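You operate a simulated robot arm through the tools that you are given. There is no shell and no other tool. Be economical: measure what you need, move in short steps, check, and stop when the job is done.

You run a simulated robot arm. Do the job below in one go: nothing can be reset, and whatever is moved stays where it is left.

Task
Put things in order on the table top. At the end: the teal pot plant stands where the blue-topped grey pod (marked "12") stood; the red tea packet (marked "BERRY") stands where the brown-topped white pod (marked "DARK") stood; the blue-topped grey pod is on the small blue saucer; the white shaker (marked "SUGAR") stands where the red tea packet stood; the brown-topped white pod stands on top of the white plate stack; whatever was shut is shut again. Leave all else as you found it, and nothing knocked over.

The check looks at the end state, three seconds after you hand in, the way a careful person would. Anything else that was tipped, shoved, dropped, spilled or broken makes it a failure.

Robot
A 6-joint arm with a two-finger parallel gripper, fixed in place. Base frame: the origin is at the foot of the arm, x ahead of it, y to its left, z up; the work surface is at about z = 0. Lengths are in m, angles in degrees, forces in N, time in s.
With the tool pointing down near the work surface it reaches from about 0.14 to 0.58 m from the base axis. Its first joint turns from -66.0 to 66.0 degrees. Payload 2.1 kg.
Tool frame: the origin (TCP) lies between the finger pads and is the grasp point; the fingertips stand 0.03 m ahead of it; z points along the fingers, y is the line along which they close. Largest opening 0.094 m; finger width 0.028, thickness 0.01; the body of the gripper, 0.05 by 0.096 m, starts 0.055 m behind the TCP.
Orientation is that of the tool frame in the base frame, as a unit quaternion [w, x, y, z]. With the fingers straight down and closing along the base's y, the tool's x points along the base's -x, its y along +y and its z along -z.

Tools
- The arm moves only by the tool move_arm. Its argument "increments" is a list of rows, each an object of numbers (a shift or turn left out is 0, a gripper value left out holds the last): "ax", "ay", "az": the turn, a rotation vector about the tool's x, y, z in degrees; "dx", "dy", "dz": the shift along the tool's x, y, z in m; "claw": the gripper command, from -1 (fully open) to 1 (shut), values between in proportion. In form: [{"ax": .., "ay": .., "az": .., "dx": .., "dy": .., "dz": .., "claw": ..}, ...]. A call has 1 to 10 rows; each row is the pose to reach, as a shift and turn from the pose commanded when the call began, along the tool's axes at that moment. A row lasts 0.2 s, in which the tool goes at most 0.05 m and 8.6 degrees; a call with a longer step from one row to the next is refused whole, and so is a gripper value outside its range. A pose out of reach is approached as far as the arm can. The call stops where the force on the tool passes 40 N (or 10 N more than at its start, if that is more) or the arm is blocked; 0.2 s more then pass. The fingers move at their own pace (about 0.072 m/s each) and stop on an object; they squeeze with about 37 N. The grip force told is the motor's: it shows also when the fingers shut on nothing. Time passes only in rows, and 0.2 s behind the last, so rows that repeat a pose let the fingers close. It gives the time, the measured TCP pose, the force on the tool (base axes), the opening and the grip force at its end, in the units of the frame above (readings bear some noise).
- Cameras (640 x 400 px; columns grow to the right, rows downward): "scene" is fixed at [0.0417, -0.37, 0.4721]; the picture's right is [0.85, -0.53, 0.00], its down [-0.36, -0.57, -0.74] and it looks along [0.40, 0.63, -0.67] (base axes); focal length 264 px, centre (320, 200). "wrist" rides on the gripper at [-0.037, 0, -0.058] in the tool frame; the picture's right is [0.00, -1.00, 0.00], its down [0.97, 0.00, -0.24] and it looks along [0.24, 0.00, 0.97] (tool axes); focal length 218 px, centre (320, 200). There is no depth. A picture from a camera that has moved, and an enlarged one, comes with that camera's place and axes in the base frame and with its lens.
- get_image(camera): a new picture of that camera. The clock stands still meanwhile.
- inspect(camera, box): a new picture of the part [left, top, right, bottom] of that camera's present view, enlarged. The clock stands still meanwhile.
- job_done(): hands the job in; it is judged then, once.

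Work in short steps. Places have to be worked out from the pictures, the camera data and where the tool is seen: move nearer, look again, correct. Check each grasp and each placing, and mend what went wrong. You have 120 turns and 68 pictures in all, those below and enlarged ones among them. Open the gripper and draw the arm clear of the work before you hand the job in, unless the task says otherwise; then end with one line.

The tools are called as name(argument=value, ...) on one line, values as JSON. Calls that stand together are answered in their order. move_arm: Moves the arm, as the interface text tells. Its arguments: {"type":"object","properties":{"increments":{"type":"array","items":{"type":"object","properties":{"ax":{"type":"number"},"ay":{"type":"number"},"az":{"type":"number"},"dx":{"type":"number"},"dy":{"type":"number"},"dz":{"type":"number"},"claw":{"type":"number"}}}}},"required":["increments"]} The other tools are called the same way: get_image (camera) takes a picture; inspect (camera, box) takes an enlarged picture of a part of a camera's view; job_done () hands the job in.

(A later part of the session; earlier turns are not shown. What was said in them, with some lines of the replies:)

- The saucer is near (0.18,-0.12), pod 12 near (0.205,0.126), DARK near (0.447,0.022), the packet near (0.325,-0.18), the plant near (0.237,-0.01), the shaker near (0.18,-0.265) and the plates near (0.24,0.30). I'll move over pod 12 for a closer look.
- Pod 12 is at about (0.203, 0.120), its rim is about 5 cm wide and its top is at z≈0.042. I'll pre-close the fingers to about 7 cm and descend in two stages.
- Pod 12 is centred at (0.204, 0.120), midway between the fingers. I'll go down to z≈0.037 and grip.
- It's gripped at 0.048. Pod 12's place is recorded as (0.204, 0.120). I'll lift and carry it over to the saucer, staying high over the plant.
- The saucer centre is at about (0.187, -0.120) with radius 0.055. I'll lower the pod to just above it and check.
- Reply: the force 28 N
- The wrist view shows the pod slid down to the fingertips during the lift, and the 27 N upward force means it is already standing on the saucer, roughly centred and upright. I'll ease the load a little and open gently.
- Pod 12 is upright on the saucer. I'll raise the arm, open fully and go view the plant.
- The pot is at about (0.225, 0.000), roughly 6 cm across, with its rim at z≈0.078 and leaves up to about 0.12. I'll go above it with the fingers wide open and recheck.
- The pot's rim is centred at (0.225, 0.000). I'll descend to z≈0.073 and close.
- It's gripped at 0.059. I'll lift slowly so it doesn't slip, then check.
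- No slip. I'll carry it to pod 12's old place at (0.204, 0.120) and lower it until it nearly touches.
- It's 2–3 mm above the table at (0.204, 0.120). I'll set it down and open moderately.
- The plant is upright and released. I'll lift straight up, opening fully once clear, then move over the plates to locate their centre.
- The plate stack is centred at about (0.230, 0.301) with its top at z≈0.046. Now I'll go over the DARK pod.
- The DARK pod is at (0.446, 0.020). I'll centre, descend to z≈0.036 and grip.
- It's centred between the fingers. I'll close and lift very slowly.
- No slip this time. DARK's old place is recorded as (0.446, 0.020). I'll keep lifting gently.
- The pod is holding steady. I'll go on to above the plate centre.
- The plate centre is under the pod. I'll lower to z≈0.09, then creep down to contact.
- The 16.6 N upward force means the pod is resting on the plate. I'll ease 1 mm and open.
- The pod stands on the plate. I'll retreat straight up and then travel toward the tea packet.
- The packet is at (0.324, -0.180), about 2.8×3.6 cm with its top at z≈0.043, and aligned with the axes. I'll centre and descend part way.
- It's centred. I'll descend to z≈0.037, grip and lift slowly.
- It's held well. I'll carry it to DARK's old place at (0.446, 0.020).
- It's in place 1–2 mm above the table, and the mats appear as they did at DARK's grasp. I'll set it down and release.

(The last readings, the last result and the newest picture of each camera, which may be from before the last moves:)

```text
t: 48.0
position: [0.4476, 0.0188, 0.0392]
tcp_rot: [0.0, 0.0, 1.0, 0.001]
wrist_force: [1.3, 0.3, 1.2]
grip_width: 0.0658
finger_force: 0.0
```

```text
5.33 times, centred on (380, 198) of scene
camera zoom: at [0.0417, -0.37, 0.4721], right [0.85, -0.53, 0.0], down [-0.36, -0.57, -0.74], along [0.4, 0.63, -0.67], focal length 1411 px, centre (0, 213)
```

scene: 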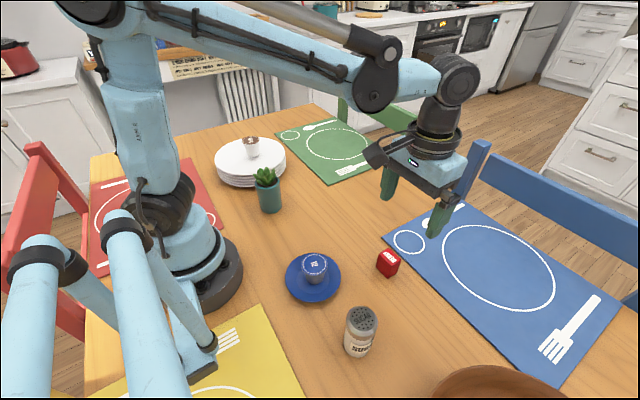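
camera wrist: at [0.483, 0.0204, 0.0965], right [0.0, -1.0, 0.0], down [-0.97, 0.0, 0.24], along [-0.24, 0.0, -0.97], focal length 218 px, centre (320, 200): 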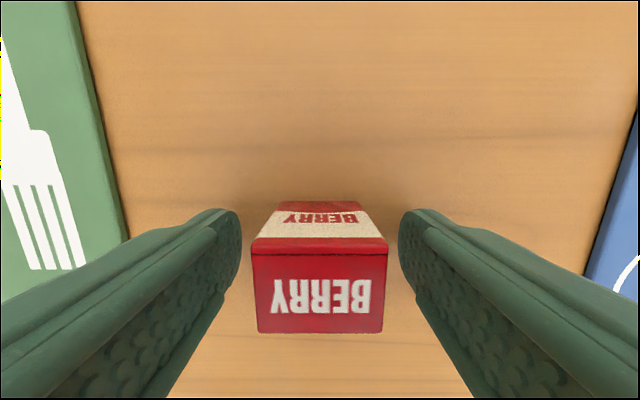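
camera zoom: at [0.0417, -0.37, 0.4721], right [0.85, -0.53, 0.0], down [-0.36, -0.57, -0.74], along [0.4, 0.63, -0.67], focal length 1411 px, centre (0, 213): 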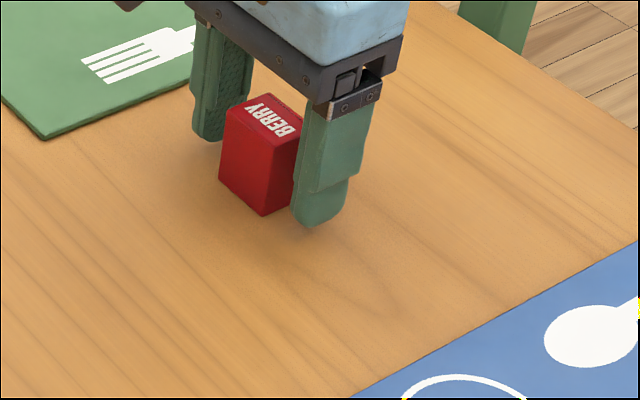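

The packet stands square. I'll lift and travel to the shaker.

move_arm(increments=[{"dz": -0.025}, {"dz": -0.065}, {"dz": -0.11}, {"dz": -0.155, "claw": -1}, {"dx": 0.02, "dy": -0.024, "dz": -0.19}, {"dx": 0.048, "dy": -0.056, "dz": -0.21}, {"dx": 0.077, "dy": -0.09, "dz": -0.22}, {"dx": 0.106, "dy": -0.124, "dz": -0.22}, {"dx": 0.132, "dy": -0.156, "dz": -0.22}, {"dx": 0.154, "dy": -0.186, "dz": -0.22}])

move_arm(increments=[{"dx": 0.02, "dy": -0.025}, {"dx": 0.045, "dy": -0.05}, {"dx": 0.07, "dy": -0.075}, {"dx": 0.083, "dy": -0.092}, {"dx": 0.083, "dy": -0.092}])

get_image(camera="wrist")

inspect(camera="scene", box=[300, 280, 420, 370])

```text
t: 50.2
position: [0.2918, -0.166, 0.2587]
tcp_rot: [0.0, 0.001, 1.0, 0.0]
wrist_force: [0.1, 0.7, 0.1]
grip_width: 0.0938
finger_force: 0.1
```

```text
t: 51.4
position: [0.2071, -0.2609, 0.2571]
tcp_rot: [0.0, 0.0, 1.0, 0.0]
wrist_force: [-0.6, 0.0, 0.0]
grip_width: 0.0941
finger_force: 0.1
```

```text
28 pictures are left
camera wrist: at [0.2435, -0.2594, 0.3153], right [0.0, -1.0, 0.0], down [-0.97, 0.0, 0.24], along [-0.24, 0.0, -0.97], focal length 218 px, centre (320, 200)
```

wrist: 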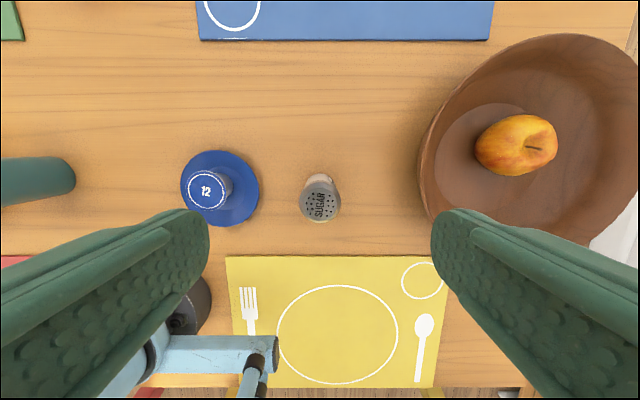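

```text
4.44 times, centred on (360, 325) of scene
camera zoom: at [0.0417, -0.37, 0.4721], right [0.85, -0.53, 0.0], down [-0.36, -0.57, -0.74], along [0.4, 0.63, -0.67], focal length 1176 px, centre (142, -356)
```

zoom: 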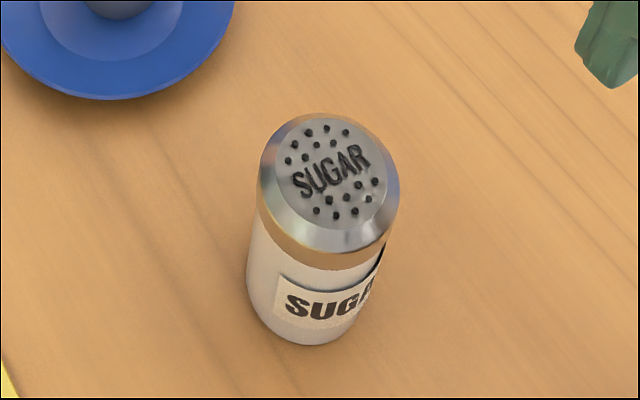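

The shaker is at about (0.185, -0.260), about 4.4 cm across with its top at z≈0.088. I'll move above it and check.

move_arm(increments=[{"dx": 0.022, "dz": 0.04}, {"dx": 0.022, "dz": 0.085, "claw": -0.6}, {"dx": 0.022, "dz": 0.11}, {"dx": 0.022, "dz": 0.11}])

get_image(camera="wrist")

```text
t: 52.4
position: [0.1874, -0.2589, 0.1476]
tcp_rot: [-0.001, 0.0, 1.0, 0.0]
wrist_force: [0.1, 0.0, 0.2]
grip_width: 0.0751
finger_force: 0.0
```

```text
26 pictures are left
camera wrist: at [0.2227, -0.2586, 0.2057], right [0.0, -1.0, 0.0], down [-0.97, 0.0, 0.24], along [-0.24, 0.0, -0.97], focal length 218 px, centre (320, 200)
```

wrist: 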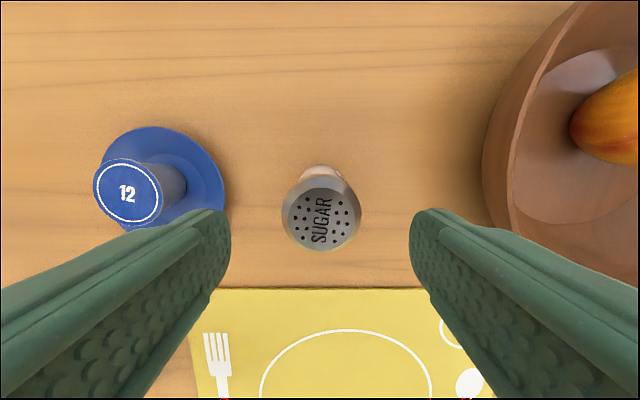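

It's aligned. I'll descend to z≈0.056, close and lift slowly.

move_arm(increments=[{"dz": 0.03}, {"dz": 0.065}, {"dz": 0.0915}, {"dz": 0.0915}, {"dz": 0.0915, "claw": 1}, {"dz": 0.0915, "claw": 1}, {"dz": 0.0915, "claw": 1}, {"dz": 0.0915, "claw": 1}])

move_arm(increments=[{"dz": -0.003}, {"dz": -0.008}, {"dz": -0.016}, {"dz": -0.026}, {"dz": -0.038}, {"dz": -0.051}, {"dz": -0.063}, {"dz": -0.073}, {"dz": -0.08}, {"dz": -0.08}])

get_image(camera="scene")

```text
t: 54.2
position: [0.1856, -0.2587, 0.0564]
tcp_rot: [0.0, 0.0, 1.0, 0.0]
wrist_force: [-0.5, -0.1, -0.4]
grip_width: 0.0442
finger_force: 36.6
```

```text
t: 56.4
position: [0.1888, -0.2583, 0.1382]
tcp_rot: [-0.001, 0.0, 1.0, 0.0]
wrist_force: [-0.6, -0.3, -0.8]
grip_width: 0.0446
finger_force: 36.6
```

```text
25 pictures are left
```

scene: 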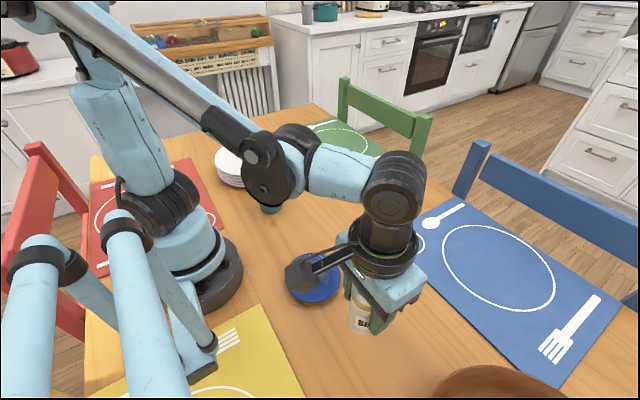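

The shaker looks held. I'll carry it to the packet's old place (0.324, -0.180), then check with the wrist camera.

move_arm(increments=[{"dx": -0.006, "dy": 0.003}, {"dx": -0.018, "dy": 0.01}, {"dx": -0.036, "dy": 0.02}, {"dx": -0.057, "dy": 0.033}, {"dx": -0.079, "dy": 0.046}, {"dx": -0.1, "dy": 0.058}, {"dx": -0.118, "dy": 0.068}, {"dx": -0.131, "dy": 0.075}, {"dx": -0.138, "dy": 0.079}, {"dx": -0.138, "dy": 0.079}])

get_image(camera="wrist")

get_image(camera="scene")

```text
t: 58.6
position: [0.3259, -0.1793, 0.1381]
tcp_rot: [0.0, 0.0, 1.0, 0.0]
wrist_force: [0.4, -0.4, -0.3]
grip_width: 0.0444
finger_force: 37.7
```

```text
24 pictures are left
camera wrist: at [0.3619, -0.1787, 0.1963], right [0.0, -1.0, 0.0], down [-0.97, 0.0, 0.24], along [-0.24, 0.0, -0.97], focal length 218 px, centre (320, 200)
```

wrist: 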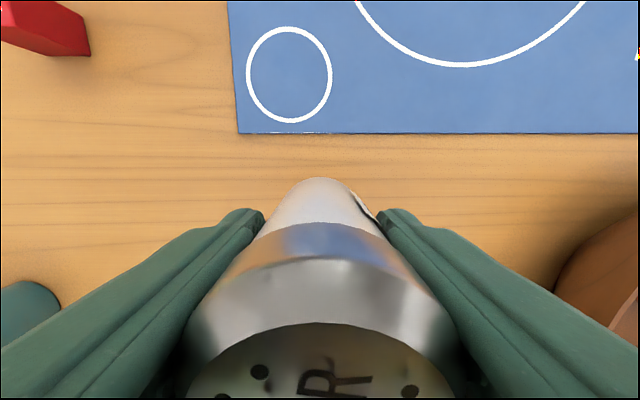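

```text
23 pictures are left
```

scene: 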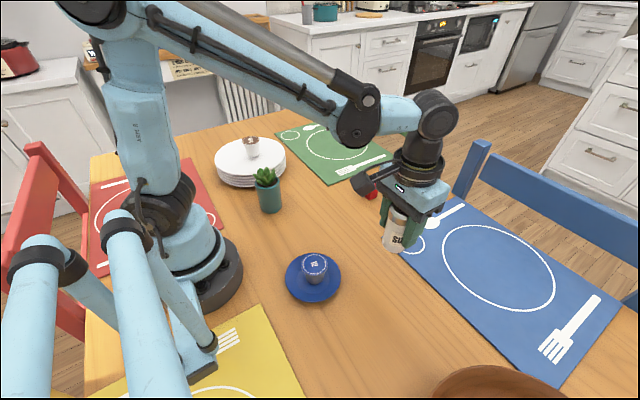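

The shaker is upright in the grip. I'll lower it to near the table, then down to contact.

move_arm(increments=[{"dx": 0.001, "dz": 0.01}, {"dx": 0.001, "dz": 0.025}, {"dx": 0.001, "dz": 0.043}, {"dx": 0.001, "dz": 0.06}, {"dx": 0.001, "dz": 0.071}, {"dx": 0.001, "dz": 0.077}, {"dx": 0.001, "dz": 0.079}, {"dx": 0.001, "dz": 0.08}, {"dx": 0.001, "dz": 0.08}])

inspect(camera="scene", box=[340, 200, 460, 290])

```text
t: 60.6
position: [0.325, -0.1785, 0.0574]
tcp_rot: [0.0, 0.0, 1.0, 0.0]
wrist_force: [-1.0, 0.2, -1.2]
grip_width: 0.0445
finger_force: 37.2
```

```text
4.44 times, centred on (400, 245) of scene
camera zoom: at [0.0417, -0.37, 0.4721], right [0.85, -0.53, 0.0], down [-0.36, -0.57, -0.74], along [0.4, 0.63, -0.67], focal length 1176 px, centre (-36, 0)
```

zoom: 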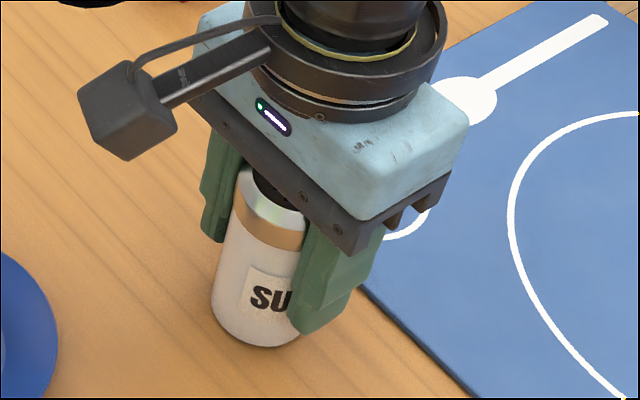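

It's about at table height. I'll lower 1 mm more and release.

move_arm(increments=[{"dz": 0.0007}, {"dz": 0.0015}, {"dz": 0.0015, "claw": 0}, {"dz": 0.0015, "claw": -0.4}, {"dz": 0.0015, "claw": -0.5}])

move_arm(increments=[{"dz": -0.025}, {"dz": -0.065}, {"dz": -0.11}, {"dz": -0.155}, {"dz": -0.19, "claw": -1}, {"dz": -0.2}, {"dz": -0.2}])

get_image(camera="wrist")

get_image(camera="scene")

```text
t: 61.8
position: [0.325, -0.1799, 0.0561]
tcp_rot: [0.0, 0.0, 1.0, 0.0]
wrist_force: [-0.5, -0.3, -0.1]
grip_width: 0.0705
finger_force: 0.0
```

```text
t: 63.4
position: [0.3236, -0.179, 0.2554]
tcp_rot: [0.0, 0.0, 1.0, 0.0]
wrist_force: [0.9, 0.4, -0.7]
grip_width: 0.0941
finger_force: 0.1
```

```text
21 pictures are left
camera wrist: at [0.3596, -0.1787, 0.3138], right [0.0, -1.0, 0.0], down [-0.97, 0.0, 0.24], along [-0.24, 0.0, -0.97], focal length 218 px, centre (320, 200)
```

wrist: 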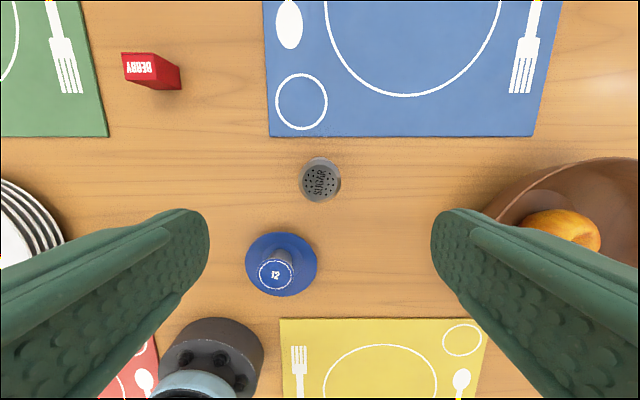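

```text
20 pictures are left
```

scene: 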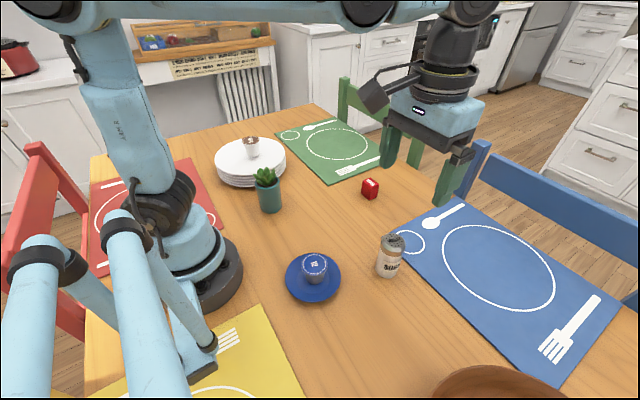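

All five items stand where they should, upright, with nothing else disturbed. The gripper is open and clear, so I'm handing in.

job_done()

```text
The job is handed in.
```

All five items were put in their target places and were standing upright in the last pictures; nothing had to be opened or shut, and I have handed the job in.
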